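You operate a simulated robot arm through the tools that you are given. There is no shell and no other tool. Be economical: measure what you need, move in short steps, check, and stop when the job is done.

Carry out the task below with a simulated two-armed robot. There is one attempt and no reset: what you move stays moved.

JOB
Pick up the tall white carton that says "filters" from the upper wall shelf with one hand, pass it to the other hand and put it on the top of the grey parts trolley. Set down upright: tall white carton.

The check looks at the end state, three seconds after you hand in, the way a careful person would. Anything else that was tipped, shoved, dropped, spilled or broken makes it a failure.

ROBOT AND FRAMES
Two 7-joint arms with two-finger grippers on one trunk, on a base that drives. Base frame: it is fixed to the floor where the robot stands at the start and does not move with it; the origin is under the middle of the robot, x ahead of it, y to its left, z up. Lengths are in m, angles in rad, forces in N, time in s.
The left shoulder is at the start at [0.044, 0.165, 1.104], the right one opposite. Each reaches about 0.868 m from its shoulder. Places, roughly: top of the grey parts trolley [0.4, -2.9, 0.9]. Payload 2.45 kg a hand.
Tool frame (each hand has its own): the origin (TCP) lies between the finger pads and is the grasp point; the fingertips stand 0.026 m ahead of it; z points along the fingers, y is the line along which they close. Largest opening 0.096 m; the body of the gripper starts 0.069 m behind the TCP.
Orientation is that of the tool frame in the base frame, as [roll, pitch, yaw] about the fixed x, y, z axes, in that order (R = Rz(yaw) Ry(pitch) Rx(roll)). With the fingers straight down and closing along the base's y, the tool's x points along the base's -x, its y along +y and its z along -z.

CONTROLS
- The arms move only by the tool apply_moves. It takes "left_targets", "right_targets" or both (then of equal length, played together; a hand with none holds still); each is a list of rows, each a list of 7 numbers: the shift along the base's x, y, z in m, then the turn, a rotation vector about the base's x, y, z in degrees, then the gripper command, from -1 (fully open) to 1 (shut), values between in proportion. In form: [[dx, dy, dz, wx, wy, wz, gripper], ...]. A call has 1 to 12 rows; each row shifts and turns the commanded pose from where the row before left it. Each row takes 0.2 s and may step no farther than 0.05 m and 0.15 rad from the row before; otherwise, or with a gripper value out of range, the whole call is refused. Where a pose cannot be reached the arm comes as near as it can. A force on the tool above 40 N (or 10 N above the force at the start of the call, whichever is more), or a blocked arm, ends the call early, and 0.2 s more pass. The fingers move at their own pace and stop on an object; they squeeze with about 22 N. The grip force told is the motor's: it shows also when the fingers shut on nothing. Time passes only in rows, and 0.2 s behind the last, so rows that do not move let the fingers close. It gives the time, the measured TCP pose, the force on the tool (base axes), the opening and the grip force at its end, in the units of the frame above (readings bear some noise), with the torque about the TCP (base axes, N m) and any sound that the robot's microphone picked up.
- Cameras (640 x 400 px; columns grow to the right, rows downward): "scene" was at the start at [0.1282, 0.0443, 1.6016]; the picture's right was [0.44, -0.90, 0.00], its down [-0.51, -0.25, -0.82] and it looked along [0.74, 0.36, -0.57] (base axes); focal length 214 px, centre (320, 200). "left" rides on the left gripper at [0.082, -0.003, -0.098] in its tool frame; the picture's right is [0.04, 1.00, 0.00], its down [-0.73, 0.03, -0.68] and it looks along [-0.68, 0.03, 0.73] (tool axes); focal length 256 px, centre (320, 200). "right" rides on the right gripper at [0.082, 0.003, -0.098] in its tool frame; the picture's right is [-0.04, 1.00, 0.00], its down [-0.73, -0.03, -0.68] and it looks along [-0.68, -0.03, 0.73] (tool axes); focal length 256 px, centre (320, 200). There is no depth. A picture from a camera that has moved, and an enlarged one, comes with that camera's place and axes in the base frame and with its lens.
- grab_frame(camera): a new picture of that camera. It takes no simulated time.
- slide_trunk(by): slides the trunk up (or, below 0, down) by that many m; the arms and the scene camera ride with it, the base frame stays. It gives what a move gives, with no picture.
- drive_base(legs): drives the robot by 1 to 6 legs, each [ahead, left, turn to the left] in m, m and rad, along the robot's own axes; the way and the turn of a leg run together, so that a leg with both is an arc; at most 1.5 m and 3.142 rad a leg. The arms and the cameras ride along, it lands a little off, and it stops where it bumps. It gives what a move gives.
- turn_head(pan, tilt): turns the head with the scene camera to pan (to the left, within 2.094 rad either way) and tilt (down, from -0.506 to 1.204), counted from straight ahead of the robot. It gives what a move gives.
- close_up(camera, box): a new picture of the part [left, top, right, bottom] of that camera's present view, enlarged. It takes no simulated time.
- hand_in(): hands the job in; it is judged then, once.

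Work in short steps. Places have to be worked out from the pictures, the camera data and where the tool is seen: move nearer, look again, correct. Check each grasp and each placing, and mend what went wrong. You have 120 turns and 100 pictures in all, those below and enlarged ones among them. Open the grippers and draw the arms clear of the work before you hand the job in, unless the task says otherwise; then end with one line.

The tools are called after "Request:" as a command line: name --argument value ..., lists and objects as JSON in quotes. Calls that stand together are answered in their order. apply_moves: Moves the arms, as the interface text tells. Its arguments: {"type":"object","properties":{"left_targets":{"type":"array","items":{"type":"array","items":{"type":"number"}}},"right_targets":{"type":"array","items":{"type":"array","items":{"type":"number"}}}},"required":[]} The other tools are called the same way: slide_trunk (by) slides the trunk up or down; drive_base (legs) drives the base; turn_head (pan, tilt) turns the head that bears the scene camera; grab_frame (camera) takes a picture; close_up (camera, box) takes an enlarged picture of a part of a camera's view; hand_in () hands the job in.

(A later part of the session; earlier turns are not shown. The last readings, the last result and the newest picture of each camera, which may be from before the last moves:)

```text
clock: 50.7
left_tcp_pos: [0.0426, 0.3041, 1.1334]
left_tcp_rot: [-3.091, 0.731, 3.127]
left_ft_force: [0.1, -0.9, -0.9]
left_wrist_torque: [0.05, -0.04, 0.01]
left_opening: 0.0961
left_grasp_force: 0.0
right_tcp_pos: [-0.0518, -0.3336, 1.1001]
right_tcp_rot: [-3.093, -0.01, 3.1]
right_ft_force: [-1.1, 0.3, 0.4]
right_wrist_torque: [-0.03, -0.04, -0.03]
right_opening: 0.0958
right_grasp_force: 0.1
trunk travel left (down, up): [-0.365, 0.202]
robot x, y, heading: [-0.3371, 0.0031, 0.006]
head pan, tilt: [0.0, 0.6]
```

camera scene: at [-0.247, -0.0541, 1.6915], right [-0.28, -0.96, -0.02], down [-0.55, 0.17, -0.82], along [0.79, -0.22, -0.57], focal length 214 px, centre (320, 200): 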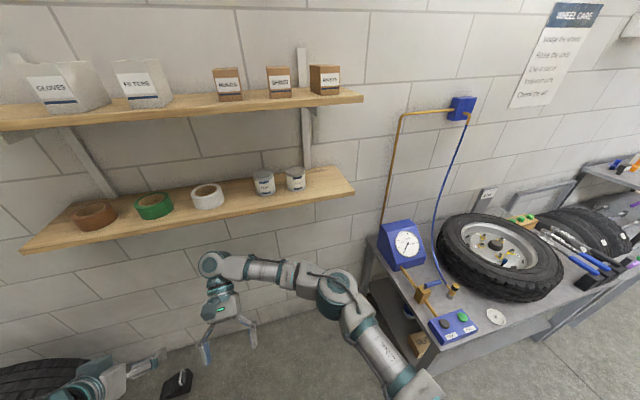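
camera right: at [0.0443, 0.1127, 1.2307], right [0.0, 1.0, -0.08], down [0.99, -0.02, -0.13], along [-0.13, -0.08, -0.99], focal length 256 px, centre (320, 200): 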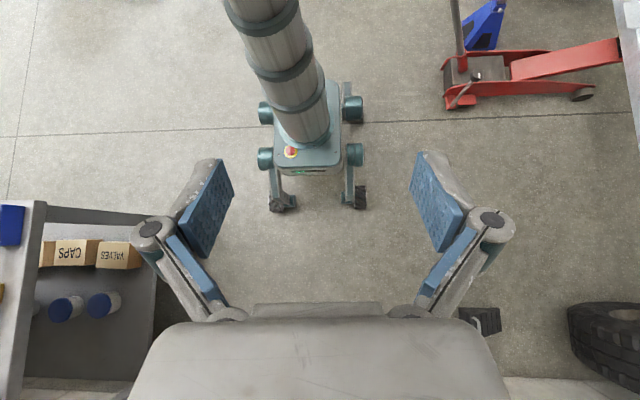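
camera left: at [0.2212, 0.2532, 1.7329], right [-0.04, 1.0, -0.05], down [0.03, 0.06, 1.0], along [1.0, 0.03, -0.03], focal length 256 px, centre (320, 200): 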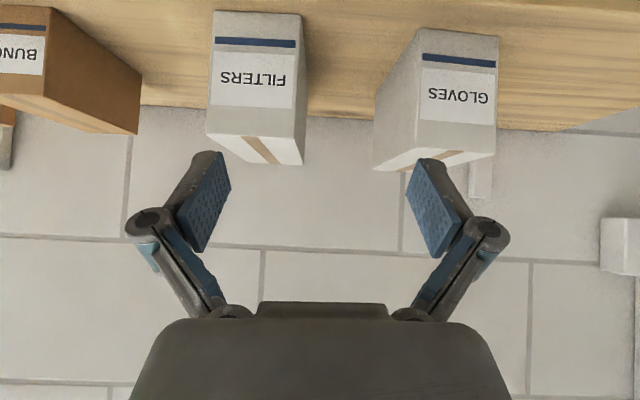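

The rocking is damped now. A scene picture's camera axes will tell me the true body lean.

Request:
grab_frame --camera "scene"

```text
76 pictures are left
camera scene: at [-0.2454, -0.0154, 1.6923], right [0.01, -1.0, -0.01], down [-0.57, 0.0, -0.82], along [0.82, 0.01, -0.57], focal length 214 px, centre (320, 200)
```

scene: 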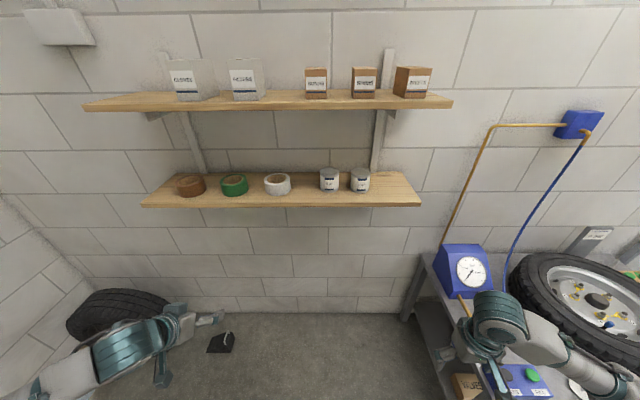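

The body is upright now with the right arm as counterweight, so balance was the cause. I'll shift the base right while compact, so the carton lies comfortably inside the left arm's range at about 0.31 to the left of the robot.

Request:
drive_base --legs '[[0, -0.05, 0], [0, -0.05, 0]]'

Request:
turn_head --pan 0.3 --tilt 0.4

Request:
turn_head --pan 0.31 --tilt 0.4

Request:
grab_frame --camera "scene"

```text
clock: 52.2
left_tcp_pos: [0.0457, 0.2194, 1.1302]
left_tcp_rot: [-3.075, 0.733, 3.14]
left_ft_force: [0.2, -0.5, 0.4]
left_wrist_torque: [0.02, 0.02, 0.0]
left_opening: 0.096
left_grasp_force: 0.0
right_tcp_pos: [-0.0502, -0.4179, 1.1035]
right_tcp_rot: [-3.08, -0.007, 3.103]
right_ft_force: [-0.8, -0.9, -0.7]
right_wrist_torque: [-0.03, 0.02, 0.01]
right_opening: 0.0959
right_grasp_force: 0.1
trunk travel left (down, up): [-0.365, 0.202]
robot x, y, heading: [-0.3409, -0.0926, 0.013]
head pan, tilt: [0.0, 0.6]
```

```text
clock: 53.0
left_tcp_pos: [0.0434, 0.2175, 1.1326]
left_tcp_rot: [-3.074, 0.736, 3.139]
left_ft_force: [0.6, -0.5, 0.6]
left_wrist_torque: [0.0, 0.03, 0.02]
left_opening: 0.0959
left_grasp_force: 0.0
right_tcp_pos: [-0.0507, -0.4186, 1.1047]
right_tcp_rot: [-3.082, -0.007, 3.103]
right_ft_force: [0.4, 0.2, 0.0]
right_wrist_torque: [-0.01, -0.03, 0.0]
right_opening: 0.096
right_grasp_force: 0.2
trunk travel left (down, up): [-0.365, 0.202]
robot x, y, heading: [-0.3395, -0.0951, 0.008]
head pan, tilt: [0.3, 0.4]
```

```text
clock: 53.6
left_tcp_pos: [0.0439, 0.2207, 1.1299]
left_tcp_rot: [-3.072, 0.735, -3.139]
left_ft_force: [-0.3, -0.1, 1.2]
left_wrist_torque: [-0.01, 0.01, -0.04]
left_opening: 0.0957
left_grasp_force: 0.0
right_tcp_pos: [-0.0513, -0.4153, 1.1049]
right_tcp_rot: [-3.079, -0.007, 3.103]
right_ft_force: [-0.6, -0.7, 0.9]
right_wrist_torque: [-0.03, 0.02, -0.03]
right_opening: 0.0962
right_grasp_force: 0.3
trunk travel left (down, up): [-0.365, 0.202]
robot x, y, heading: [-0.3419, -0.0973, 0.005]
head pan, tilt: [0.311, 0.4]
```

```text
75 pictures are left
camera scene: at [-0.2449, -0.0643, 1.7105], right [0.31, -0.95, 0.0], down [-0.37, -0.12, -0.92], along [0.87, 0.29, -0.39], focal length 214 px, centre (320, 200)
```

scene: 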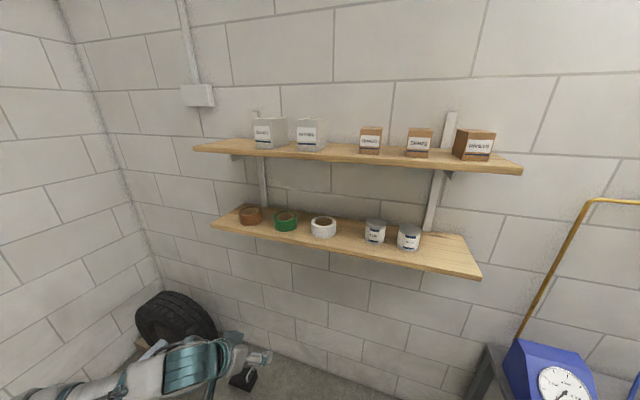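

Stable and upright at (-0.342, -0.097). I'll raise the trunk partway and lift the left hand, correcting its orientation, while the right hand moves out a little as counterweight.

Request:
slide_trunk --by 0.12

Request:
apply_moves --left_targets '[[0, 0, 0.036, 0.4, -0.3, 0, -1], [0, 0, 0.036, 0.4, -0.3, 0, -1], [0, 0, 0.036, 0.4, -0.3, 0, -1], [0, 0, 0.036, 0.4, -0.3, 0, -1], [0, 0, 0.036, 0.4, -0.3, 0, -1], [0, 0, 0.036, 0.4, -0.3, 0, -1], [0, 0, 0.036, 0.4, -0.3, 0, -1], [0, 0, 0.036, 0.4, -0.3, 0, -1], [0, 0, 0.036, 0.4, -0.3, 0, -1], [0, 0, 0.036, 0.4, -0.3, 0, -1]]' --right_targets '[[0, -0.012, 0, 0, 0, 0, -1], [0, -0.012, 0, 0, 0, 0, -1], [0, -0.012, 0, 0, 0, 0, -1], [0, -0.012, 0, 0, 0, 0, -1], [0, -0.012, 0, 0, 0, 0, -1], [0, -0.012, 0, 0, 0, 0, -1], [0, -0.012, 0, 0, 0, 0, -1], [0, -0.012, 0, 0, 0, 0, -1], [0, -0.012, 0, 0, 0, 0, -1], [0, -0.012, 0, 0, 0, 0, -1]]'

Request:
turn_head --pan 0.3 --tilt 0.4

Request:
grab_frame --camera "scene"

```text
clock: 55.1
left_tcp_pos: [0.039, 0.2195, 1.2612]
left_tcp_rot: [-3.073, 0.763, -3.141]
left_ft_force: [-0.5, 0.2, 0.0]
left_wrist_torque: [0.01, -0.01, -0.01]
left_opening: 0.0958
left_grasp_force: 0.1
right_tcp_pos: [-0.0504, -0.415, 1.2246]
right_tcp_rot: [-3.08, -0.007, 3.103]
right_ft_force: [-0.3, -0.2, 0.0]
right_wrist_torque: [-0.02, 0.01, -0.02]
right_opening: 0.0963
right_grasp_force: 0.2
trunk travel left (down, up): [-0.485, 0.082]
robot x, y, heading: [-0.342, -0.0973, 0.01]
head pan, tilt: [0.311, 0.4]
```

```text
clock: 57.3
left_tcp_pos: [0.0395, 0.2183, 1.6235]
left_tcp_rot: [3.105, 0.816, 3.066]
left_ft_force: [0.3, -0.3, -0.1]
left_wrist_torque: [0.01, -0.01, 0.03]
left_opening: 0.096
left_grasp_force: 0.0
right_tcp_pos: [-0.0522, -0.5384, 1.2247]
right_tcp_rot: [-3.079, -0.006, 3.105]
right_ft_force: [0.8, -0.1, -0.5]
right_wrist_torque: [0.03, 0.0, 0.03]
right_opening: 0.0958
right_grasp_force: 0.1
trunk travel left (down, up): [-0.485, 0.082]
robot x, y, heading: [-0.3349, -0.0934, 0.011]
head pan, tilt: [0.311, 0.4]
```

```text
clock: 57.9
left_tcp_pos: [0.0391, 0.2213, 1.623]
left_tcp_rot: [3.107, 0.816, 3.067]
left_ft_force: [0.0, 0.4, -0.1]
left_wrist_torque: [0.03, -0.02, -0.01]
left_opening: 0.0959
left_grasp_force: 0.1
right_tcp_pos: [-0.0522, -0.5354, 1.2253]
right_tcp_rot: [-3.081, -0.007, 3.104]
right_ft_force: [0.3, 0.4, -0.8]
right_wrist_torque: [-0.02, -0.02, 0.0]
right_opening: 0.096
right_grasp_force: 0.0
trunk travel left (down, up): [-0.485, 0.082]
robot x, y, heading: [-0.3383, -0.0981, 0.009]
head pan, tilt: [0.3, 0.4]
```

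```text
74 pictures are left
camera scene: at [-0.2645, -0.0681, 1.8304], right [0.3, -0.95, 0.0], down [-0.37, -0.12, -0.92], along [0.88, 0.28, -0.39], focal length 214 px, centre (320, 200)
```

scene: 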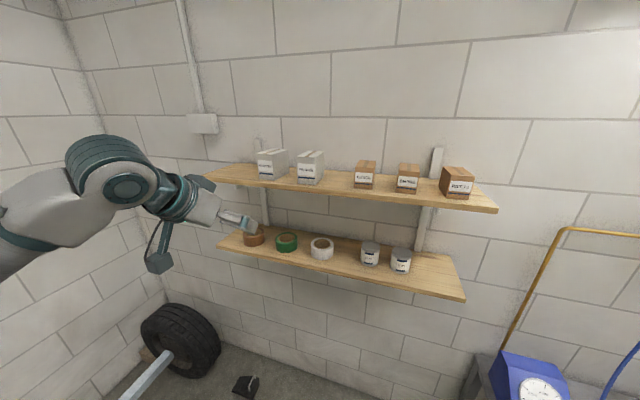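

Stable. I'll fix the orientation and lift to z≈1.75 using the trunk and arm, still clear of the shelf.

Request:
slide_trunk --by 0.08

Request:
apply_moves --left_targets '[[0.01, -0.003, 0.015, -0.4, 0.4, 0.7, -1], [0.01, -0.003, 0.015, -0.4, 0.4, 0.7, -1], [0.01, -0.003, 0.015, -0.4, 0.4, 0.7, -1], [0.01, -0.003, 0.015, -0.4, 0.4, 0.7, -1]]'

Request:
drive_base --legs '[[0.18, 0, 0]]'

Request:
turn_head --pan 0.4 --tilt 0.4

Request:
grab_frame --camera "left"

Request:
grab_frame --camera "scene"

```text
clock: 59.1
left_tcp_pos: [0.0393, 0.2193, 1.702]
left_tcp_rot: [3.109, 0.816, 3.069]
left_ft_force: [0.4, -0.2, -0.2]
left_wrist_torque: [0.02, 0.0, 0.0]
left_opening: 0.0961
left_grasp_force: 0.0
right_tcp_pos: [-0.0506, -0.5362, 1.3045]
right_tcp_rot: [-3.082, -0.007, 3.103]
right_ft_force: [0.5, -0.3, -0.3]
right_wrist_torque: [-0.01, 0.01, -0.01]
right_opening: 0.0961
right_grasp_force: 0.1
trunk travel left (down, up): [-0.565, 0.002]
robot x, y, heading: [-0.3393, -0.0933, 0.006]
head pan, tilt: [0.3, 0.4]
```

```text
clock: 60.1
left_tcp_pos: [0.0797, 0.2058, 1.7618]
left_tcp_rot: [-3.135, 0.786, -3.138]
left_ft_force: [0.5, -0.3, 0.6]
left_wrist_torque: [0.03, 0.04, 0.01]
left_opening: 0.096
left_grasp_force: 0.1
right_tcp_pos: [-0.0504, -0.5381, 1.3047]
right_tcp_rot: [-3.08, -0.007, 3.103]
right_ft_force: [-1.0, 0.0, 0.5]
right_wrist_torque: [-0.02, 0.0, 0.0]
right_opening: 0.096
right_grasp_force: 0.0
trunk travel left (down, up): [-0.565, 0.002]
robot x, y, heading: [-0.3377, -0.0949, 0.009]
head pan, tilt: [0.3, 0.4]
```

```text
clock: 61.6
left_tcp_pos: [0.2528, 0.2089, 1.765]
left_tcp_rot: [-3.132, 0.792, -3.135]
left_ft_force: [0.0, -0.4, -0.1]
left_wrist_torque: [-0.04, 0.0, 0.01]
left_opening: 0.0959
left_grasp_force: 0.2
right_tcp_pos: [0.1233, -0.5342, 1.3047]
right_tcp_rot: [-3.08, -0.003, 3.103]
right_ft_force: [0.6, -0.5, 0.4]
right_wrist_torque: [0.0, 0.0, 0.03]
right_opening: 0.0961
right_grasp_force: 0.0
trunk travel left (down, up): [-0.565, 0.002]
robot x, y, heading: [-0.1637, -0.0894, 0.004]
head pan, tilt: [0.3, 0.4]
```

```text
clock: 62.2
left_tcp_pos: [0.2549, 0.2074, 1.763]
left_tcp_rot: [-3.133, 0.791, -3.135]
left_ft_force: [-0.2, -0.5, -0.3]
left_wrist_torque: [0.0, -0.02, -0.02]
left_opening: 0.0959
left_grasp_force: 0.0
right_tcp_pos: [0.1246, -0.5348, 1.305]
right_tcp_rot: [-3.08, -0.003, 3.105]
right_ft_force: [0.6, -0.5, -0.1]
right_wrist_torque: [-0.02, -0.02, 0.02]
right_opening: 0.0961
right_grasp_force: 0.2
trunk travel left (down, up): [-0.565, 0.002]
robot x, y, heading: [-0.161, -0.093, 0.01]
head pan, tilt: [0.4, 0.4]
```

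```text
73 pictures are left
camera left: at [0.1275, 0.207, 1.776], right [-0.03, 1.0, -0.03], down [0.03, 0.04, 1.0], along [1.0, 0.03, -0.03], focal length 256 px, centre (320, 200)
```

left: 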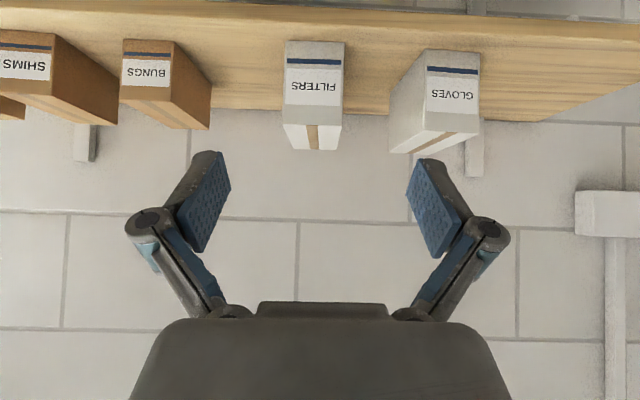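

```text
72 pictures are left
camera scene: at [-0.0942, -0.0595, 1.9104], right [0.4, -0.92, 0.0], down [-0.36, -0.15, -0.92], along [0.85, 0.37, -0.39], focal length 214 px, centre (320, 200)
```

scene: 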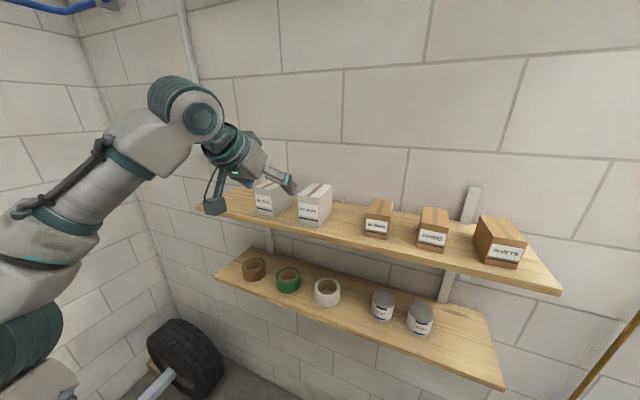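

The carton is centred under the hand's plane (y≈0.2085, yaw≈0, top z≈1.68), and the body is stable. I'll drive ahead to the start of the 45° approach.

Request:
drive_base --legs '[[0.085, 0, 0]]'

Request:
turn_head --pan 0.4 --tilt 0.45

Request:
grab_frame --camera "left"

```text
clock: 63.3
left_tcp_pos: [0.3218, 0.2109, 1.7681]
left_tcp_rot: [-3.132, 0.803, -3.135]
left_ft_force: [-1.0, 0.6, 0.7]
left_wrist_torque: [-0.03, -0.01, 0.01]
left_opening: 0.0959
left_grasp_force: 0.0
right_tcp_pos: [0.1977, -0.5339, 1.3078]
right_tcp_rot: [-3.078, 0.005, 3.104]
right_ft_force: [-1.2, -0.5, 0.8]
right_wrist_torque: [-0.02, -0.01, 0.02]
right_opening: 0.0959
right_grasp_force: 0.0
trunk travel left (down, up): [-0.565, 0.002]
robot x, y, heading: [-0.0733, -0.0917, 0.009]
head pan, tilt: [0.4, 0.4]
```

```text
clock: 64.0
left_tcp_pos: [0.3336, 0.2088, 1.766]
left_tcp_rot: [-3.132, 0.797, -3.136]
left_ft_force: [0.3, 0.3, 0.7]
left_wrist_torque: [-0.05, 0.01, 0.0]
left_opening: 0.0961
left_grasp_force: 0.0
right_tcp_pos: [0.2073, -0.534, 1.3066]
right_tcp_rot: [-3.079, -0.002, 3.103]
right_ft_force: [-0.3, -0.1, 0.1]
right_wrist_torque: [0.0, -0.05, 0.01]
right_opening: 0.0959
right_grasp_force: 0.1
trunk travel left (down, up): [-0.565, 0.002]
robot x, y, heading: [-0.0725, -0.0917, 0.01]
head pan, tilt: [0.4, 0.45]
```

```text
71 pictures are left
camera left: at [0.2073, 0.2079, 1.778], right [-0.03, 1.0, -0.04], down [0.03, 0.04, 1.0], along [1.0, 0.03, -0.03], focal length 256 px, centre (320, 200)
```

left: 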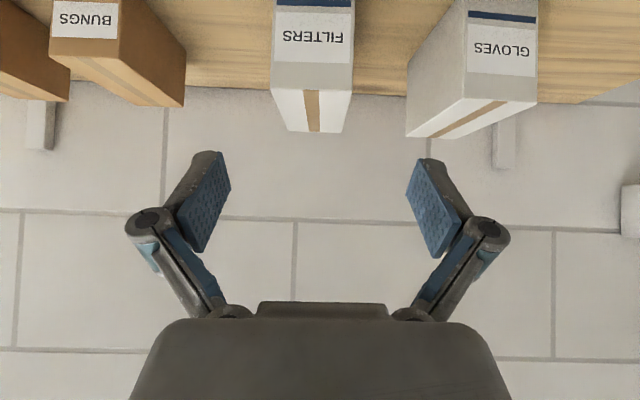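

Still centred (hand y 0.2088, carton 0.2085). I'll make the first half of the approach along the finger direction.

Request:
apply_moves --left_targets '[[0.012, 0, -0.012, 0, 0, 0, -1], [0.012, 0, -0.012, 0, 0, 0, -1], [0.012, 0, -0.012, 0, 0, 0, -1], [0.012, 0, -0.012, 0, 0, 0, -1], [0.012, 0, -0.012, 0, 0, 0, -1]]'

Request:
grab_frame --camera "left"

Request:
grab_frame --camera "scene"

```text
clock: 65.2
left_tcp_pos: [0.405, 0.2109, 1.7031]
left_tcp_rot: [-3.132, 0.789, -3.133]
left_ft_force: [-0.3, -0.4, -0.1]
left_wrist_torque: [-0.01, -0.01, 0.0]
left_opening: 0.0958
left_grasp_force: 0.0
right_tcp_pos: [0.2144, -0.5334, 1.3043]
right_tcp_rot: [-3.081, -0.008, 3.106]
right_ft_force: [0.6, -0.6, -0.5]
right_wrist_torque: [0.01, 0.02, -0.01]
right_opening: 0.0959
right_grasp_force: 0.1
trunk travel left (down, up): [-0.565, 0.002]
robot x, y, heading: [-0.0742, -0.0892, 0.008]
head pan, tilt: [0.4, 0.45]
```

```text
70 pictures are left
camera left: at [0.2783, 0.209, 1.7154], right [-0.03, 1.0, -0.04], down [0.04, 0.04, 1.0], along [1.0, 0.03, -0.04], focal length 256 px, centre (320, 200)
```

left: 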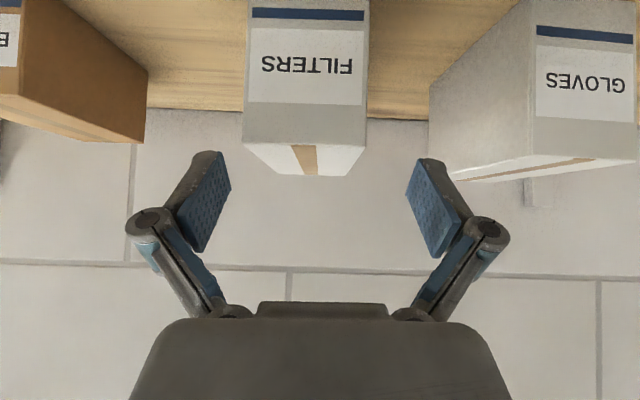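

```text
69 pictures are left
camera scene: at [-0.0021, -0.0583, 1.9054], right [0.4, -0.92, 0.0], down [-0.4, -0.17, -0.9], along [0.82, 0.36, -0.44], focal length 214 px, centre (320, 200)
```

scene: 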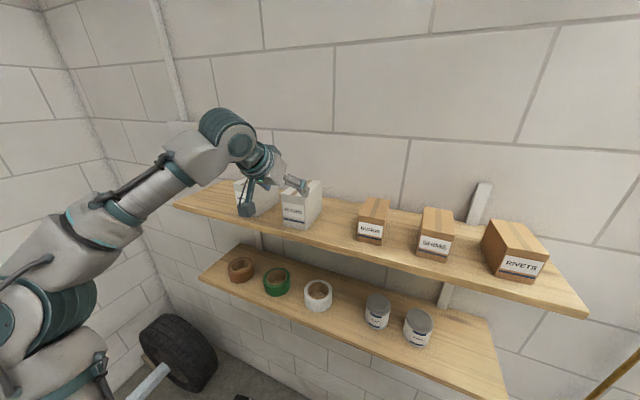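

The hand is at (0.405, 0.211, 1.703) and the carton centre reads y≈0.206. I'll finish the approach with a −0.004 y correction, then close.

Request:
apply_moves --left_targets '[[0.01, -0.002, -0.0105, 0, 0, 0, -1], [0.01, -0.002, -0.0105, 0, 0, 0, -1], [0.01, 0, -0.0105, 0, 0, 0, -1], [0.01, 0, -0.0105, 0, 0, 0, -1], [0.01, 0, -0.0105, 0, 0, 0, -1]]'

Request:
grab_frame --camera "left"

Request:
close_up --camera "scene" --box '[200, 130, 360, 230]'

```text
clock: 66.3
left_tcp_pos: [0.4545, 0.2064, 1.6515]
left_tcp_rot: [-3.13, 0.789, -3.133]
left_ft_force: [0.8, 0.0, -0.6]
left_wrist_torque: [0.02, 0.0, 0.01]
left_opening: 0.0959
left_grasp_force: 0.2
right_tcp_pos: [0.2138, -0.5325, 1.3052]
right_tcp_rot: [-3.078, -0.009, 3.104]
right_ft_force: [0.5, 0.1, 0.2]
right_wrist_torque: [-0.01, 0.02, 0.03]
right_opening: 0.0959
right_grasp_force: 0.0
trunk travel left (down, up): [-0.565, 0.002]
robot x, y, heading: [-0.0729, -0.0957, 0.013]
head pan, tilt: [0.4, 0.45]
```

```text
68 pictures are left
camera left: at [0.326, 0.2053, 1.6634], right [-0.03, 1.0, -0.04], down [0.03, 0.04, 1.0], along [1.0, 0.03, -0.03], focal length 256 px, centre (320, 200)
```

left: 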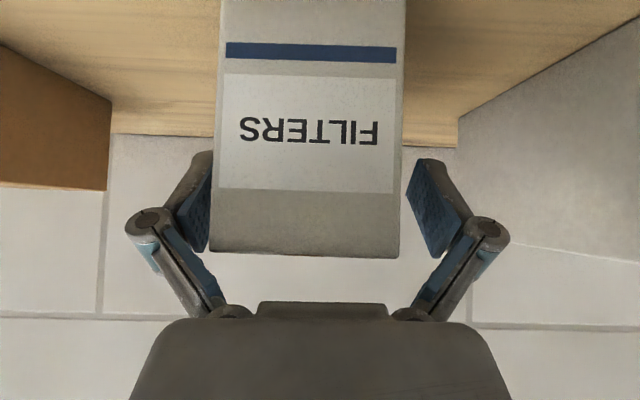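

```text
4.00 times, centred on (280, 180) of scene
camera zoom: at [-0.0044, -0.0577, 1.9055], right [0.4, -0.92, 0.0], down [-0.4, -0.17, -0.9], along [0.83, 0.36, -0.44], focal length 858 px, centre (480, 280)
```

zoom: 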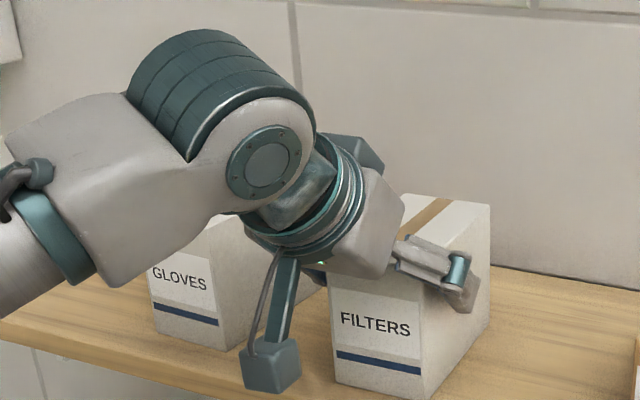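

The carton sits between the pads, slightly towards −y. I'll shift 4 mm and close the fingers.

Request:
apply_moves --left_targets '[[0, -0.004, 0, 0, 0, 0, -1], [0, 0, 0, 0, 0, 0, 0], [0, 0, 0, 0, 0, 0, 1], [0, 0, 0, 0, 0, 0, 1], [0, 0, 0, 0, 0, 0, 1]]'

Request:
grab_frame --camera "left"

```text
clock: 67.5
left_tcp_pos: [0.4495, 0.2026, 1.6534]
left_tcp_rot: [-3.131, 0.794, -3.134]
left_ft_force: [-0.1, 1.2, 13.1]
left_wrist_torque: [0.65, -0.06, 0.24]
left_opening: 0.0709
left_grasp_force: 21.9
right_tcp_pos: [0.2115, -0.5326, 1.3053]
right_tcp_rot: [-3.078, -0.005, 3.104]
right_ft_force: [-1.0, -0.1, 1.0]
right_wrist_torque: [-0.01, -0.03, 0.04]
right_opening: 0.0961
right_grasp_force: 0.0
trunk travel left (down, up): [-0.565, 0.002]
robot x, y, heading: [-0.0723, -0.0903, 0.005]
head pan, tilt: [0.4, 0.45]
```

```text
66 pictures are left
camera left: at [0.3226, 0.2006, 1.665], right [-0.03, 1.0, -0.04], down [0.03, 0.04, 1.0], along [1.0, 0.03, -0.03], focal length 256 px, centre (320, 200)
```

left: 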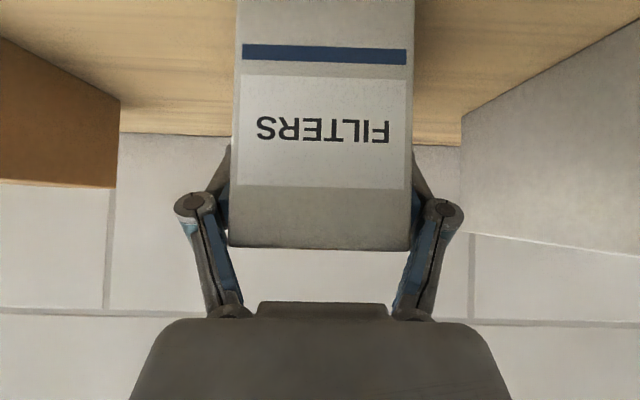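

The grip is firm (opening 0.0709, 21.9 N). I'll lift slowly by 4 cm and check.

Request:
apply_moves --left_targets '[[0, 0, 0.01, 0, 0, 0, 1], [0, 0, 0.01, 0, 0, 0, 1], [0, 0, 0.01, 0, 0, 0, 1], [0, 0, 0.01, 0, 0, 0, 1]]'

Request:
grab_frame --camera "left"

Request:
close_up --camera "scene" --box '[200, 130, 360, 230]'

```text
clock: 68.5
left_tcp_pos: [0.4527, 0.2014, 1.691]
left_tcp_rot: [-3.133, 0.789, -3.135]
left_ft_force: [-0.8, -0.3, 0.6]
left_wrist_torque: [-0.02, 0.03, -0.02]
left_opening: 0.07
left_grasp_force: 21.7
right_tcp_pos: [0.2127, -0.5328, 1.3049]
right_tcp_rot: [-3.08, -0.007, 3.104]
right_ft_force: [-0.1, 0.2, -0.2]
right_wrist_torque: [0.0, -0.01, -0.02]
right_opening: 0.0959
right_grasp_force: 0.0
trunk travel left (down, up): [-0.565, 0.002]
robot x, y, heading: [-0.0763, -0.0951, 0.014]
head pan, tilt: [0.4, 0.45]
```

```text
65 pictures are left
camera left: at [0.3264, 0.2004, 1.7026], right [-0.03, 1.0, -0.04], down [0.04, 0.04, 1.0], along [1.0, 0.03, -0.04], focal length 256 px, centre (320, 200)
```

left: 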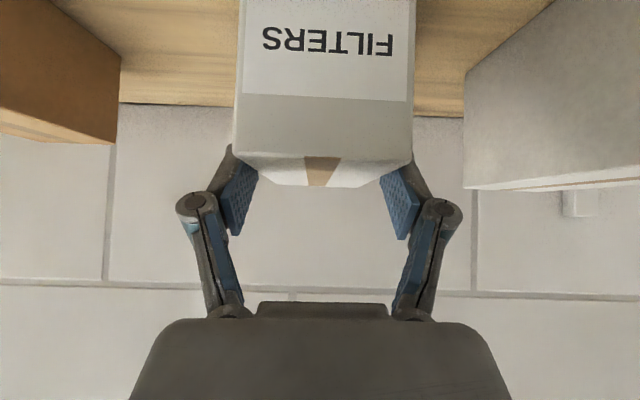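

```text
4.00 times, centred on (280, 180) of scene
camera zoom: at [-0.0047, -0.0586, 1.9055], right [0.4, -0.92, 0.0], down [-0.4, -0.17, -0.9], along [0.83, 0.36, -0.44], focal length 858 px, centre (480, 280)
```

zoom: 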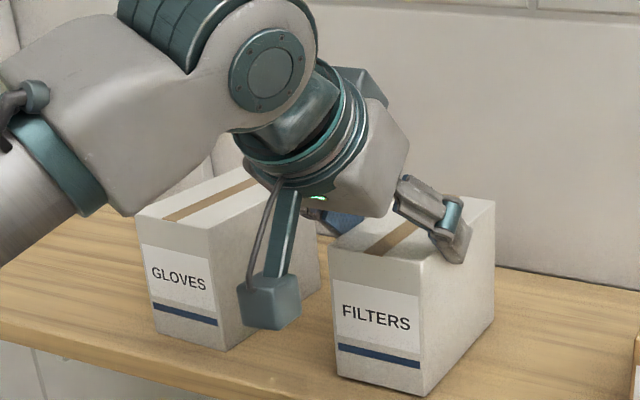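

The fingers slid up the carton and it stayed standing. The pads caught only the upper front, well off its centre of mass. I'll release, back out and try a straight-down grasp over the centre.

Request:
apply_moves --left_targets '[[0, 0, 0, 0, 0, 0, -0.2], [0, 0, 0, 0, 0, 0, -1], [-0.005, 0, 0.02, 0, 0, 0, -1], [-0.005, 0, 0.02, 0, 0, 0, -1], [-0.005, 0, 0.02, 0, 0, 0, -1], [0, 0, 0, 0, 7.5, 0, -1], [0, 0, 0, 0, 7.5, 0, -1], [0, 0, 0, 0, 7.5, 0, -1], [0, 0, 0, 0, 7.5, 0, -1], [0, 0, 0, 0, 7.5, 0, -1], [0, 0, 0, 0, 7.5, 0, -1]]'

Request:
grab_frame --camera "left"

Request:
grab_frame --camera "scene"

```text
clock: 71.0
left_tcp_pos: [0.398, 0.2492, 1.6973]
left_tcp_rot: [-3.134, 0.399, -3.138]
left_ft_force: [0.2, -0.9, 0.8]
left_wrist_torque: [-0.01, 0.01, 0.01]
left_opening: 0.0961
left_grasp_force: 0.2
left hand out of reach, approached as far as the arm can: row 6, 7, 8, 9, 10, 11
right_tcp_pos: [0.213, -0.5336, 1.3056]
right_tcp_rot: [-3.077, -0.004, 3.104]
right_ft_force: [-0.2, -0.5, -0.3]
right_wrist_torque: [-0.01, -0.01, -0.04]
right_opening: 0.0958
right_grasp_force: 0.0
trunk travel left (down, up): [-0.565, 0.002]
robot x, y, heading: [-0.0725, -0.0904, 0.011]
head pan, tilt: [0.4, 0.45]
```

```text
63 pictures are left
camera left: at [0.286, 0.2475, 1.7562], right [-0.04, 1.0, -0.02], down [0.41, 0.04, 0.91], along [0.91, 0.03, -0.41], focal length 256 px, centre (320, 200)
```

left: 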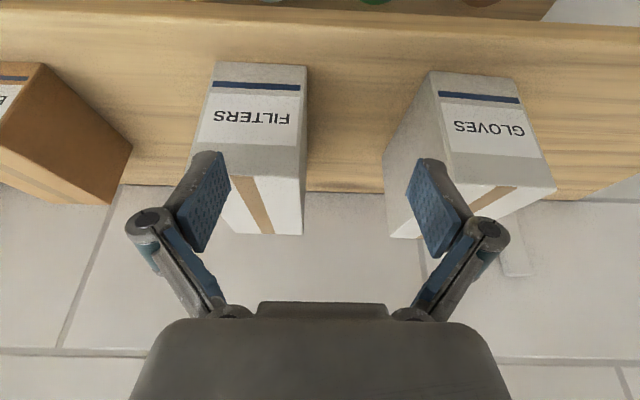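

```text
62 pictures are left
camera scene: at [-0.0057, -0.0584, 1.9056], right [0.4, -0.92, 0.0], down [-0.4, -0.17, -0.9], along [0.83, 0.36, -0.44], focal length 214 px, centre (320, 200)
```

scene: 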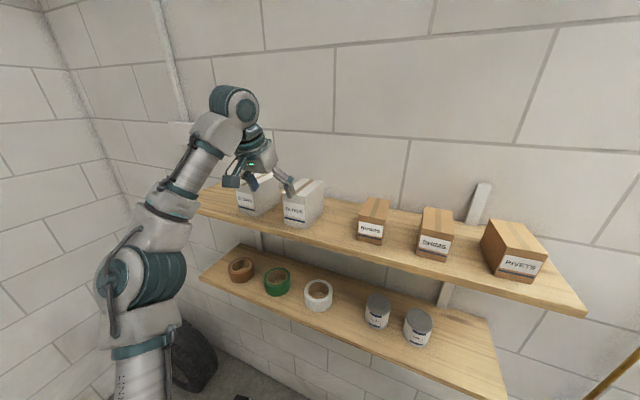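

A straight-down pose is out of reach up here. The carton still stands, and nothing was touched. I'll back the base away, then set the fingers 30° below horizontal so the pads can reach the middle of the carton.

Request:
drive_base --legs '[[-0.12, 0, 0]]'

Request:
apply_moves --left_targets '[[0, 0, 0, 0, -7.5, 0, -1], [0, 0, 0, 0, -7.5, 0, -1], [0, 0, 0, 0, -7.5, 0, -1], [0, 0, 0, 0, -7.5, 0, -1], [0, 0, 0, 0, -7.5, 0, -1], [0, 0, 0, 0, -7.5, 0, -1]]'

Request:
turn_head --pan 0.4 --tilt 0.4

Request:
grab_frame --camera "left"

Request:
close_up --camera "scene" --box '[200, 130, 360, 230]'

```text
clock: 72.2
left_tcp_pos: [0.2923, 0.2471, 1.6934]
left_tcp_rot: [-3.136, 0.396, -3.137]
left_ft_force: [0.9, -0.1, 0.3]
left_wrist_torque: [0.03, -0.01, -0.02]
left_opening: 0.0958
left_grasp_force: 0.1
right_tcp_pos: [0.1032, -0.5354, 1.3029]
right_tcp_rot: [-3.08, -0.012, 3.105]
right_ft_force: [0.8, -0.1, 0.0]
right_wrist_torque: [-0.02, 0.07, -0.01]
right_opening: 0.0958
right_grasp_force: 0.0
trunk travel left (down, up): [-0.565, 0.002]
robot x, y, heading: [-0.193, -0.0985, 0.002]
head pan, tilt: [0.4, 0.45]
```

```text
clock: 73.6
left_tcp_pos: [0.2796, 0.2498, 1.6971]
left_tcp_rot: [-3.123, 1.188, -3.127]
left_ft_force: [0.0, 0.2, 1.0]
left_wrist_torque: [0.02, -0.02, -0.01]
left_opening: 0.0962
left_grasp_force: 0.1
right_tcp_pos: [0.0924, -0.5325, 1.3064]
right_tcp_rot: [-3.078, -0.005, 3.105]
right_ft_force: [-0.4, -0.6, -0.3]
right_wrist_torque: [-0.04, 0.03, 0.0]
right_opening: 0.0962
right_grasp_force: 0.1
trunk travel left (down, up): [-0.565, 0.002]
robot x, y, heading: [-0.1931, -0.0948, 0.011]
head pan, tilt: [0.4, 0.45]
```

```text
clock: 74.2
left_tcp_pos: [0.2789, 0.249, 1.696]
left_tcp_rot: [-3.125, 1.187, -3.129]
left_ft_force: [0.6, 0.0, 0.1]
left_wrist_torque: [0.01, 0.02, 0.0]
left_opening: 0.096
left_grasp_force: 0.1
right_tcp_pos: [0.0916, -0.534, 1.3058]
right_tcp_rot: [-3.08, -0.003, 3.104]
right_ft_force: [-0.5, 0.2, -0.3]
right_wrist_torque: [-0.01, 0.03, 0.0]
right_opening: 0.0959
right_grasp_force: 0.1
trunk travel left (down, up): [-0.565, 0.002]
robot x, y, heading: [-0.1935, -0.095, 0.012]
head pan, tilt: [0.4, 0.4]
```

```text
61 pictures are left
camera left: at [0.1573, 0.2472, 1.6594], right [-0.01, 1.0, -0.04], down [-0.35, 0.04, 0.93], along [0.93, 0.03, 0.35], focal length 256 px, centre (320, 200)
```

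left: 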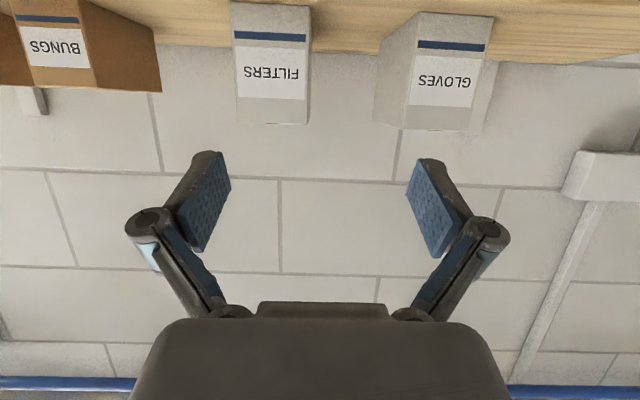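

```text
4.00 times, centred on (280, 180) of scene
camera zoom: at [-0.1228, -0.0587, 1.9102], right [0.4, -0.92, 0.0], down [-0.36, -0.15, -0.92], along [0.84, 0.37, -0.39], focal length 858 px, centre (480, 280)
```

zoom: 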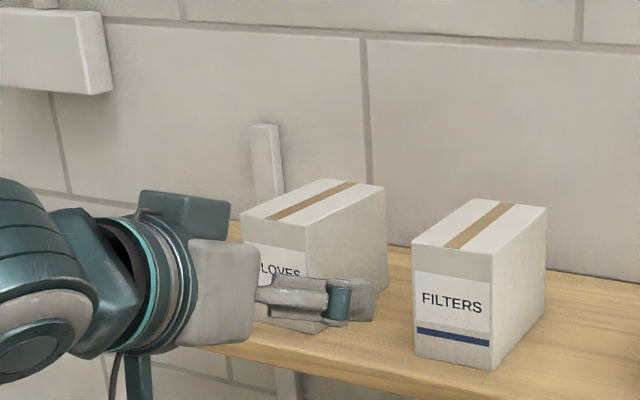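

The carton is unmoved: centre about (0.483, 0.204), top 1.68. I'll set the hand to 32° below horizontal on y=0.204, then drive up.

Request:
apply_moves --left_targets '[[0, -0.015, 0.003, 0, 3.3, 0, -1], [0, -0.015, 0.003, 0, 3.3, 0, -1], [0, -0.015, 0.002, 0, 3.4, 0, -1], [0, 0, 0, 0, 0, 0, -1]]'

Request:
drive_base --legs '[[0.09, 0, 0]]'

Request:
turn_head --pan 0.4 --tilt 0.45

Request:
grab_frame --camera "left"

```text
clock: 75.2
left_tcp_pos: [0.2783, 0.2028, 1.7063]
left_tcp_rot: [-3.132, 1.014, -3.134]
left_ft_force: [-0.7, -0.4, 0.3]
left_wrist_torque: [0.01, -0.04, 0.02]
left_opening: 0.0961
left_grasp_force: 0.1
right_tcp_pos: [0.0917, -0.5352, 1.3063]
right_tcp_rot: [-3.08, -0.004, 3.105]
right_ft_force: [-0.4, 0.4, -0.1]
right_wrist_torque: [0.02, 0.03, -0.05]
right_opening: 0.0959
right_grasp_force: 0.1
trunk travel left (down, up): [-0.565, 0.002]
robot x, y, heading: [-0.1878, -0.0924, 0.009]
head pan, tilt: [0.4, 0.4]
```

```text
clock: 76.3
left_tcp_pos: [0.3501, 0.2051, 1.711]
left_tcp_rot: [-3.128, 1.025, -3.134]
left_ft_force: [-0.2, -0.2, 0.2]
left_wrist_torque: [-0.02, 0.02, -0.02]
left_opening: 0.096
left_grasp_force: 0.0
right_tcp_pos: [0.1682, -0.5326, 1.3099]
right_tcp_rot: [-3.08, 0.006, 3.105]
right_ft_force: [-0.3, -0.4, -0.4]
right_wrist_torque: [0.03, -0.02, 0.02]
right_opening: 0.096
right_grasp_force: 0.0
trunk travel left (down, up): [-0.565, 0.002]
robot x, y, heading: [-0.1029, -0.0943, 0.011]
head pan, tilt: [0.4, 0.4]
```

```text
clock: 77.0
left_tcp_pos: [0.3592, 0.2046, 1.71]
left_tcp_rot: [-3.131, 1.02, -3.131]
left_ft_force: [-0.1, -0.1, 0.1]
left_wrist_torque: [-0.01, 0.01, 0.03]
left_opening: 0.0958
left_grasp_force: 0.1
right_tcp_pos: [0.1768, -0.5332, 1.3089]
right_tcp_rot: [-3.077, 0.001, 3.105]
right_ft_force: [-1.1, -0.3, 0.8]
right_wrist_torque: [0.02, -0.05, 0.01]
right_opening: 0.0959
right_grasp_force: 0.1
trunk travel left (down, up): [-0.565, 0.002]
robot x, y, heading: [-0.0997, -0.0928, 0.01]
head pan, tilt: [0.4, 0.45]
```

```text
59 pictures are left
camera left: at [0.2338, 0.2035, 1.692], right [-0.02, 1.0, -0.04], down [-0.2, 0.04, 0.98], along [0.98, 0.03, 0.2], focal length 256 px, centre (320, 200)
```

left: 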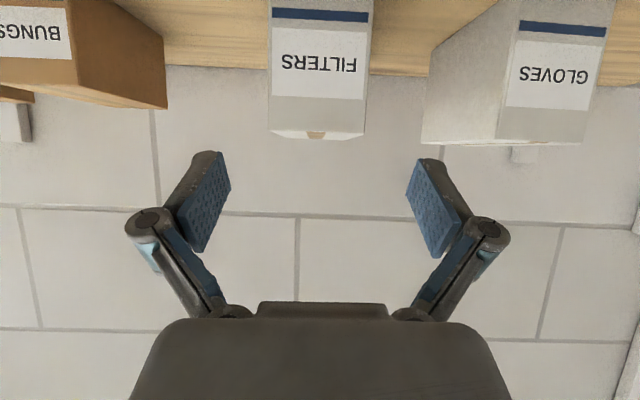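

Aligned. I'll advance most of the way and re-read.

Request:
apply_moves --left_targets '[[0.012, 0, -0.0085, 0, 0, 0, -1], [0.012, 0, -0.0085, 0, 0, 0, -1], [0.012, 0, -0.0085, 0, 0, 0, -1], [0.012, 0, -0.0085, 0, 0, 0, -1], [0.012, 0, -0.0085, 0, 0, 0, -1], [0.012, 0, -0.0085, 0, 0, 0, -1]]'

Request:
grab_frame --camera "left"

```text
clock: 78.3
left_tcp_pos: [0.4389, 0.2044, 1.6549]
left_tcp_rot: [-3.13, 1.018, -3.133]
left_ft_force: [-0.3, -0.4, 0.7]
left_wrist_torque: [0.02, -0.01, 0.01]
left_opening: 0.0961
left_grasp_force: 0.1
right_tcp_pos: [0.1826, -0.5319, 1.3069]
right_tcp_rot: [-3.078, -0.002, 3.104]
right_ft_force: [0.6, 0.0, -0.6]
right_wrist_torque: [0.02, 0.0, -0.04]
right_opening: 0.096
right_grasp_force: 0.0
trunk travel left (down, up): [-0.565, 0.002]
robot x, y, heading: [-0.1023, -0.0929, 0.01]
head pan, tilt: [0.4, 0.45]
```

```text
58 pictures are left
camera left: at [0.3129, 0.2037, 1.6391], right [-0.02, 1.0, -0.04], down [-0.19, 0.04, 0.98], along [0.98, 0.03, 0.19], focal length 256 px, centre (320, 200)
```

left: 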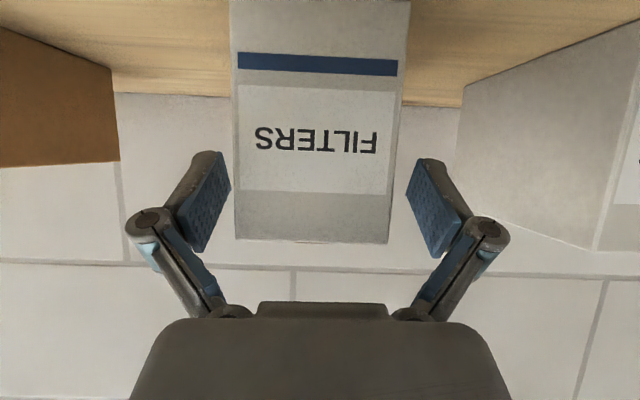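

Well centred. Final 3.5 cm, then close.

Request:
apply_moves --left_targets '[[0.01, 0, -0.007, 0, 0, 0, -1], [0.01, 0, -0.007, 0, 0, 0, -1], [0.008, 0, -0.006, 0, 0, 0, -1], [0, 0, 0, 0, 0, 0, 0], [0, 0, 0, 0, 0, 0, 1], [0, 0, 0, 0, 0, 0, 1], [0, 0, 0, 0, 0, 0, 1], [0, 0, 0, 0, 0, 0, 1]]'

Request:
grab_frame --camera "left"

Request:
close_up --camera "scene" --box '[200, 130, 360, 230]'

```text
clock: 80.2
left_tcp_pos: [0.4674, 0.2048, 1.6364]
left_tcp_rot: [-3.128, 1.017, -3.133]
left_ft_force: [0.4, 0.6, 10.6]
left_wrist_torque: [0.2, -0.37, -0.2]
left_opening: 0.0698
left_grasp_force: 21.8
right_tcp_pos: [0.1807, -0.5328, 1.3064]
right_tcp_rot: [-3.079, -0.002, 3.104]
right_ft_force: [-0.1, 0.5, -0.1]
right_wrist_torque: [-0.04, 0.01, 0.03]
right_opening: 0.0961
right_grasp_force: 0.1
trunk travel left (down, up): [-0.565, 0.002]
robot x, y, heading: [-0.1026, -0.0904, 0.013]
head pan, tilt: [0.4, 0.45]
```

```text
57 pictures are left
camera left: at [0.3402, 0.2034, 1.62], right [-0.02, 1.0, -0.04], down [-0.19, 0.04, 0.98], along [0.98, 0.03, 0.19], focal length 256 px, centre (320, 200)
```

left: 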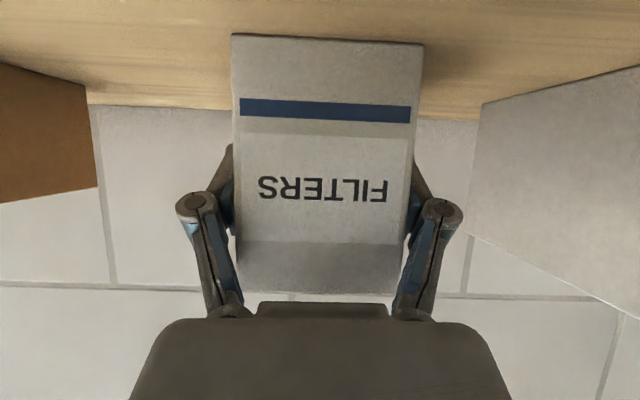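

```text
4.00 times, centred on (280, 180) of scene
camera zoom: at [-0.0357, -0.059, 1.9057], right [0.4, -0.92, 0.0], down [-0.4, -0.17, -0.9], along [0.83, 0.36, -0.44], focal length 858 px, centre (480, 280)
```

zoom: 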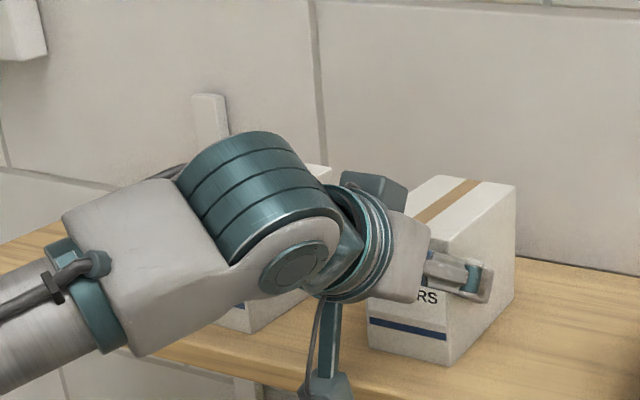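

Gripped at mid-carton. I'll lift gently by 2 cm and check whether it carries.

Request:
apply_moves --left_targets '[[0, 0, 0.004, 0, 0, 0, 1], [0, 0, 0.004, 0, 0, 0, 1], [0, 0, 0.004, 0, 0, 0, 1], [0, 0, 0.004, 0, 0, 0, 1], [0, 0, 0.004, 0, 0, 0, 1]]'

Request:
grab_frame --camera "left"

```text
clock: 81.3
left_tcp_pos: [0.4697, 0.2046, 1.6542]
left_tcp_rot: [-3.131, 1.013, -3.133]
left_ft_force: [0.6, -0.1, -2.4]
left_wrist_torque: [0.0, 0.09, -0.01]
left_opening: 0.0698
left_grasp_force: 22.2
right_tcp_pos: [0.1837, -0.5327, 1.3073]
right_tcp_rot: [-3.079, -0.004, 3.105]
right_ft_force: [-0.2, -0.3, 0.4]
right_wrist_torque: [-0.02, 0.01, 0.0]
right_opening: 0.0965
right_grasp_force: 0.0
trunk travel left (down, up): [-0.565, 0.002]
robot x, y, heading: [-0.1014, -0.0918, 0.012]
head pan, tilt: [0.4, 0.45]
```

```text
55 pictures are left
camera left: at [0.3423, 0.2037, 1.6387], right [-0.02, 1.0, -0.04], down [-0.19, 0.04, 0.98], along [0.98, 0.03, 0.19], focal length 256 px, centre (320, 200)
```

left: 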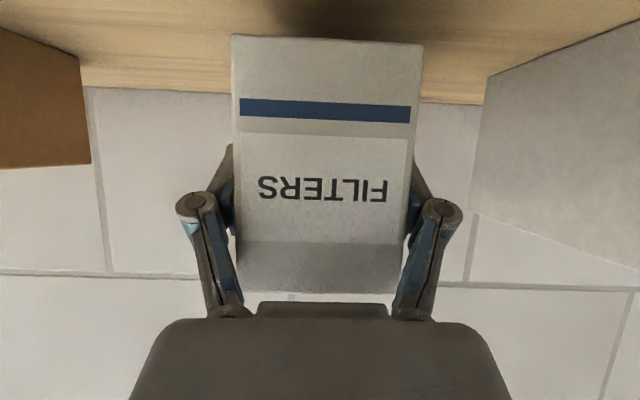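

It lifts cleanly (about 2.4 N, unchanged in the hand). I'll raise it 6 cm more and drive straight back.

Request:
apply_moves --left_targets '[[0, 0, 0.012, 0, 0, 0, 1], [0, 0, 0.012, 0, 0, 0, 1], [0, 0, 0.012, 0, 0, 0, 1], [0, 0, 0.012, 0, 0, 0, 1], [0, 0, 0.012, 0, 0, 0, 1]]'

Request:
drive_base --legs '[[-0.3, 0, 0]]'

Request:
turn_head --pan 0.3 --tilt 0.5

Request:
grab_frame --camera "scene"

```text
clock: 82.5
left_tcp_pos: [0.4668, 0.2044, 1.7157]
left_tcp_rot: [-3.129, 1.015, -3.134]
left_ft_force: [0.4, 0.3, -2.7]
left_wrist_torque: [0.0, 0.1, 0.0]
left_opening: 0.0695
left_grasp_force: 21.7
right_tcp_pos: [0.1824, -0.5328, 1.3071]
right_tcp_rot: [-3.079, -0.002, 3.105]
right_ft_force: [0.8, 0.4, -0.3]
right_wrist_torque: [0.01, 0.0, 0.01]
right_opening: 0.0959
right_grasp_force: 0.0
trunk travel left (down, up): [-0.565, 0.002]
robot x, y, heading: [-0.0977, -0.0941, 0.01]
head pan, tilt: [0.4, 0.45]
```

```text
clock: 84.6
left_tcp_pos: [0.1715, 0.2033, 1.7142]
left_tcp_rot: [-3.13, 1.011, -3.129]
left_ft_force: [0.2, -0.9, -2.6]
left_wrist_torque: [-0.01, 0.05, 0.03]
left_opening: 0.0697
left_grasp_force: 22.1
right_tcp_pos: [-0.1111, -0.5342, 1.3059]
right_tcp_rot: [-3.079, -0.008, 3.108]
right_ft_force: [-0.1, 0.3, -0.3]
right_wrist_torque: [-0.04, 0.01, -0.01]
right_opening: 0.0962
right_grasp_force: 0.1
trunk travel left (down, up): [-0.565, 0.002]
robot x, y, heading: [-0.4018, -0.0961, 0.015]
head pan, tilt: [0.4, 0.45]
```

```text
clock: 85.3
left_tcp_pos: [0.1674, 0.2039, 1.7154]
left_tcp_rot: [-3.129, 1.013, -3.129]
left_ft_force: [0.7, -0.2, -2.2]
left_wrist_torque: [-0.01, 0.05, 0.03]
left_opening: 0.0695
left_grasp_force: 22.2
right_tcp_pos: [-0.1145, -0.5328, 1.308]
right_tcp_rot: [-3.08, -0.004, 3.108]
right_ft_force: [0.5, 0.3, -0.3]
right_wrist_torque: [-0.04, 0.03, 0.03]
right_opening: 0.0957
right_grasp_force: 0.1
trunk travel left (down, up): [-0.565, 0.002]
robot x, y, heading: [-0.401, -0.0968, 0.014]
head pan, tilt: [0.3, 0.499]
```

```text
54 pictures are left
camera scene: at [-0.3267, -0.0697, 1.9008], right [0.31, -0.95, 0.0], down [-0.46, -0.15, -0.88], along [0.83, 0.27, -0.48], focal length 214 px, centre (320, 200)
```

scene: 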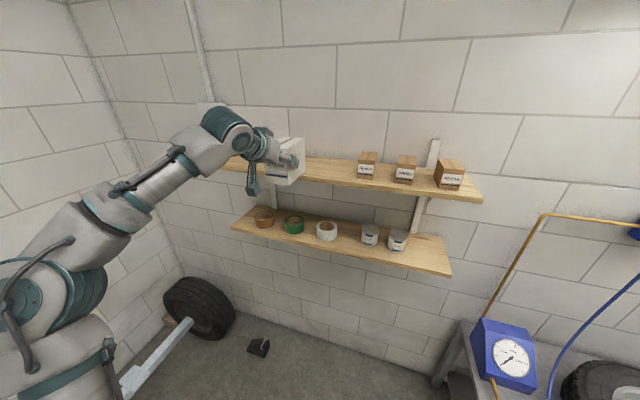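

Held well, with the rest of the shelf untouched. I'll back into open space and lower the trunk for balance before the handover.

Request:
drive_base --legs '[[-0.25, 0, 0]]'

Request:
slide_trunk --by -0.3

Request:
apply_moves --left_targets '[[-0.01, -0.01, -0.015, 0, 0, -7.5, 1], [-0.01, -0.01, -0.015, 0, 0, -7.5, 1], [-0.01, -0.01, -0.015, 0, 0, -7.5, 1], [-0.01, -0.01, -0.015, 0, 0, -7.5, 1], [-0.01, -0.01, -0.015, 0, 0, -7.5, 1], [-0.01, -0.01, -0.015, 0, 0, -7.5, 1]]' --right_targets '[[0.01, 0, 0.01, 0, 0, 7.5, -1], [0.01, 0, 0.01, 0, 0, 7.5, -1], [0.01, 0, 0.01, 0, 0, 7.5, -1], [0.01, 0, 0.01, 0, 0, 7.5, -1], [0.01, 0, 0.01, 0, 0, 7.5, -1], [0.01, 0, 0.01, 0, 0, 7.5, -1]]'

Request:
turn_head --pan 0 --tilt 0.8

Request:
grab_frame --camera "scene"

```text
clock: 87.1
left_tcp_pos: [-0.0789, 0.1994, 1.7131]
left_tcp_rot: [-3.128, 1.012, -3.131]
left_ft_force: [0.1, 0.5, -1.6]
left_wrist_torque: [0.03, 0.08, 0.0]
left_opening: 0.0696
left_grasp_force: 22.2
right_tcp_pos: [-0.3632, -0.5371, 1.3065]
right_tcp_rot: [-3.079, -0.004, 3.106]
right_ft_force: [0.8, 0.3, 0.1]
right_wrist_torque: [-0.09, 0.05, 0.0]
right_opening: 0.0961
right_grasp_force: 0.1
trunk travel left (down, up): [-0.565, 0.002]
robot x, y, heading: [-0.6542, -0.0985, 0.014]
head pan, tilt: [0.3, 0.499]
```

```text
clock: 90.1
left_tcp_pos: [-0.0901, 0.1991, 1.4181]
left_tcp_rot: [-3.129, 1.017, -3.132]
left_ft_force: [-0.3, -0.8, -2.1]
left_wrist_torque: [0.01, 0.05, 0.0]
left_opening: 0.0698
left_grasp_force: 21.6
right_tcp_pos: [-0.3702, -0.5365, 1.0086]
right_tcp_rot: [-3.078, 0.002, 3.108]
right_ft_force: [0.1, -1.0, -0.4]
right_wrist_torque: [0.0, 0.01, -0.03]
right_opening: 0.0961
right_grasp_force: 0.1
trunk travel left (down, up): [-0.265, 0.302]
robot x, y, heading: [-0.6504, -0.0998, 0.008]
head pan, tilt: [0.3, 0.499]
```

```text
clock: 91.5
left_tcp_pos: [-0.1475, 0.1404, 1.3272]
left_tcp_rot: [-3.127, 1.017, 2.367]
left_ft_force: [0.6, 0.5, -2.5]
left_wrist_torque: [0.07, 0.07, -0.04]
left_opening: 0.0698
left_grasp_force: 22.1
right_tcp_pos: [-0.3104, -0.5376, 1.069]
right_tcp_rot: [-3.081, 0.001, -2.386]
right_ft_force: [0.7, 0.4, -0.7]
right_wrist_torque: [0.0, 0.02, 0.02]
right_opening: 0.0959
right_grasp_force: 0.0
trunk travel left (down, up): [-0.265, 0.302]
robot x, y, heading: [-0.6488, -0.0997, 0.013]
head pan, tilt: [0.3, 0.499]
```

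```text
clock: 92.3
left_tcp_pos: [-0.1485, 0.139, 1.329]
left_tcp_rot: [-3.128, 1.018, 2.37]
left_ft_force: [-1.6, 0.8, -1.4]
left_wrist_torque: [0.08, 0.03, 0.01]
left_opening: 0.0697
left_grasp_force: 22.2
right_tcp_pos: [-0.3113, -0.5373, 1.0681]
right_tcp_rot: [-3.079, 0.003, -2.391]
right_ft_force: [-0.5, -0.7, 0.4]
right_wrist_torque: [0.01, -0.03, 0.01]
right_opening: 0.096
right_grasp_force: 0.2
trunk travel left (down, up): [-0.265, 0.302]
robot x, y, heading: [-0.6542, -0.096, 0.011]
head pan, tilt: [0.0, 0.799]
```

```text
53 pictures are left
camera scene: at [-0.5169, -0.0985, 1.5746], right [0.01, -1.0, 0.0], down [-0.72, -0.01, -0.7], along [0.7, 0.01, -0.72], focal length 214 px, centre (320, 200)
```

scene: 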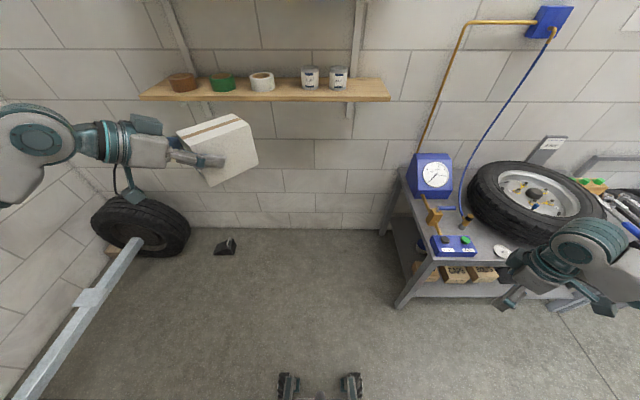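

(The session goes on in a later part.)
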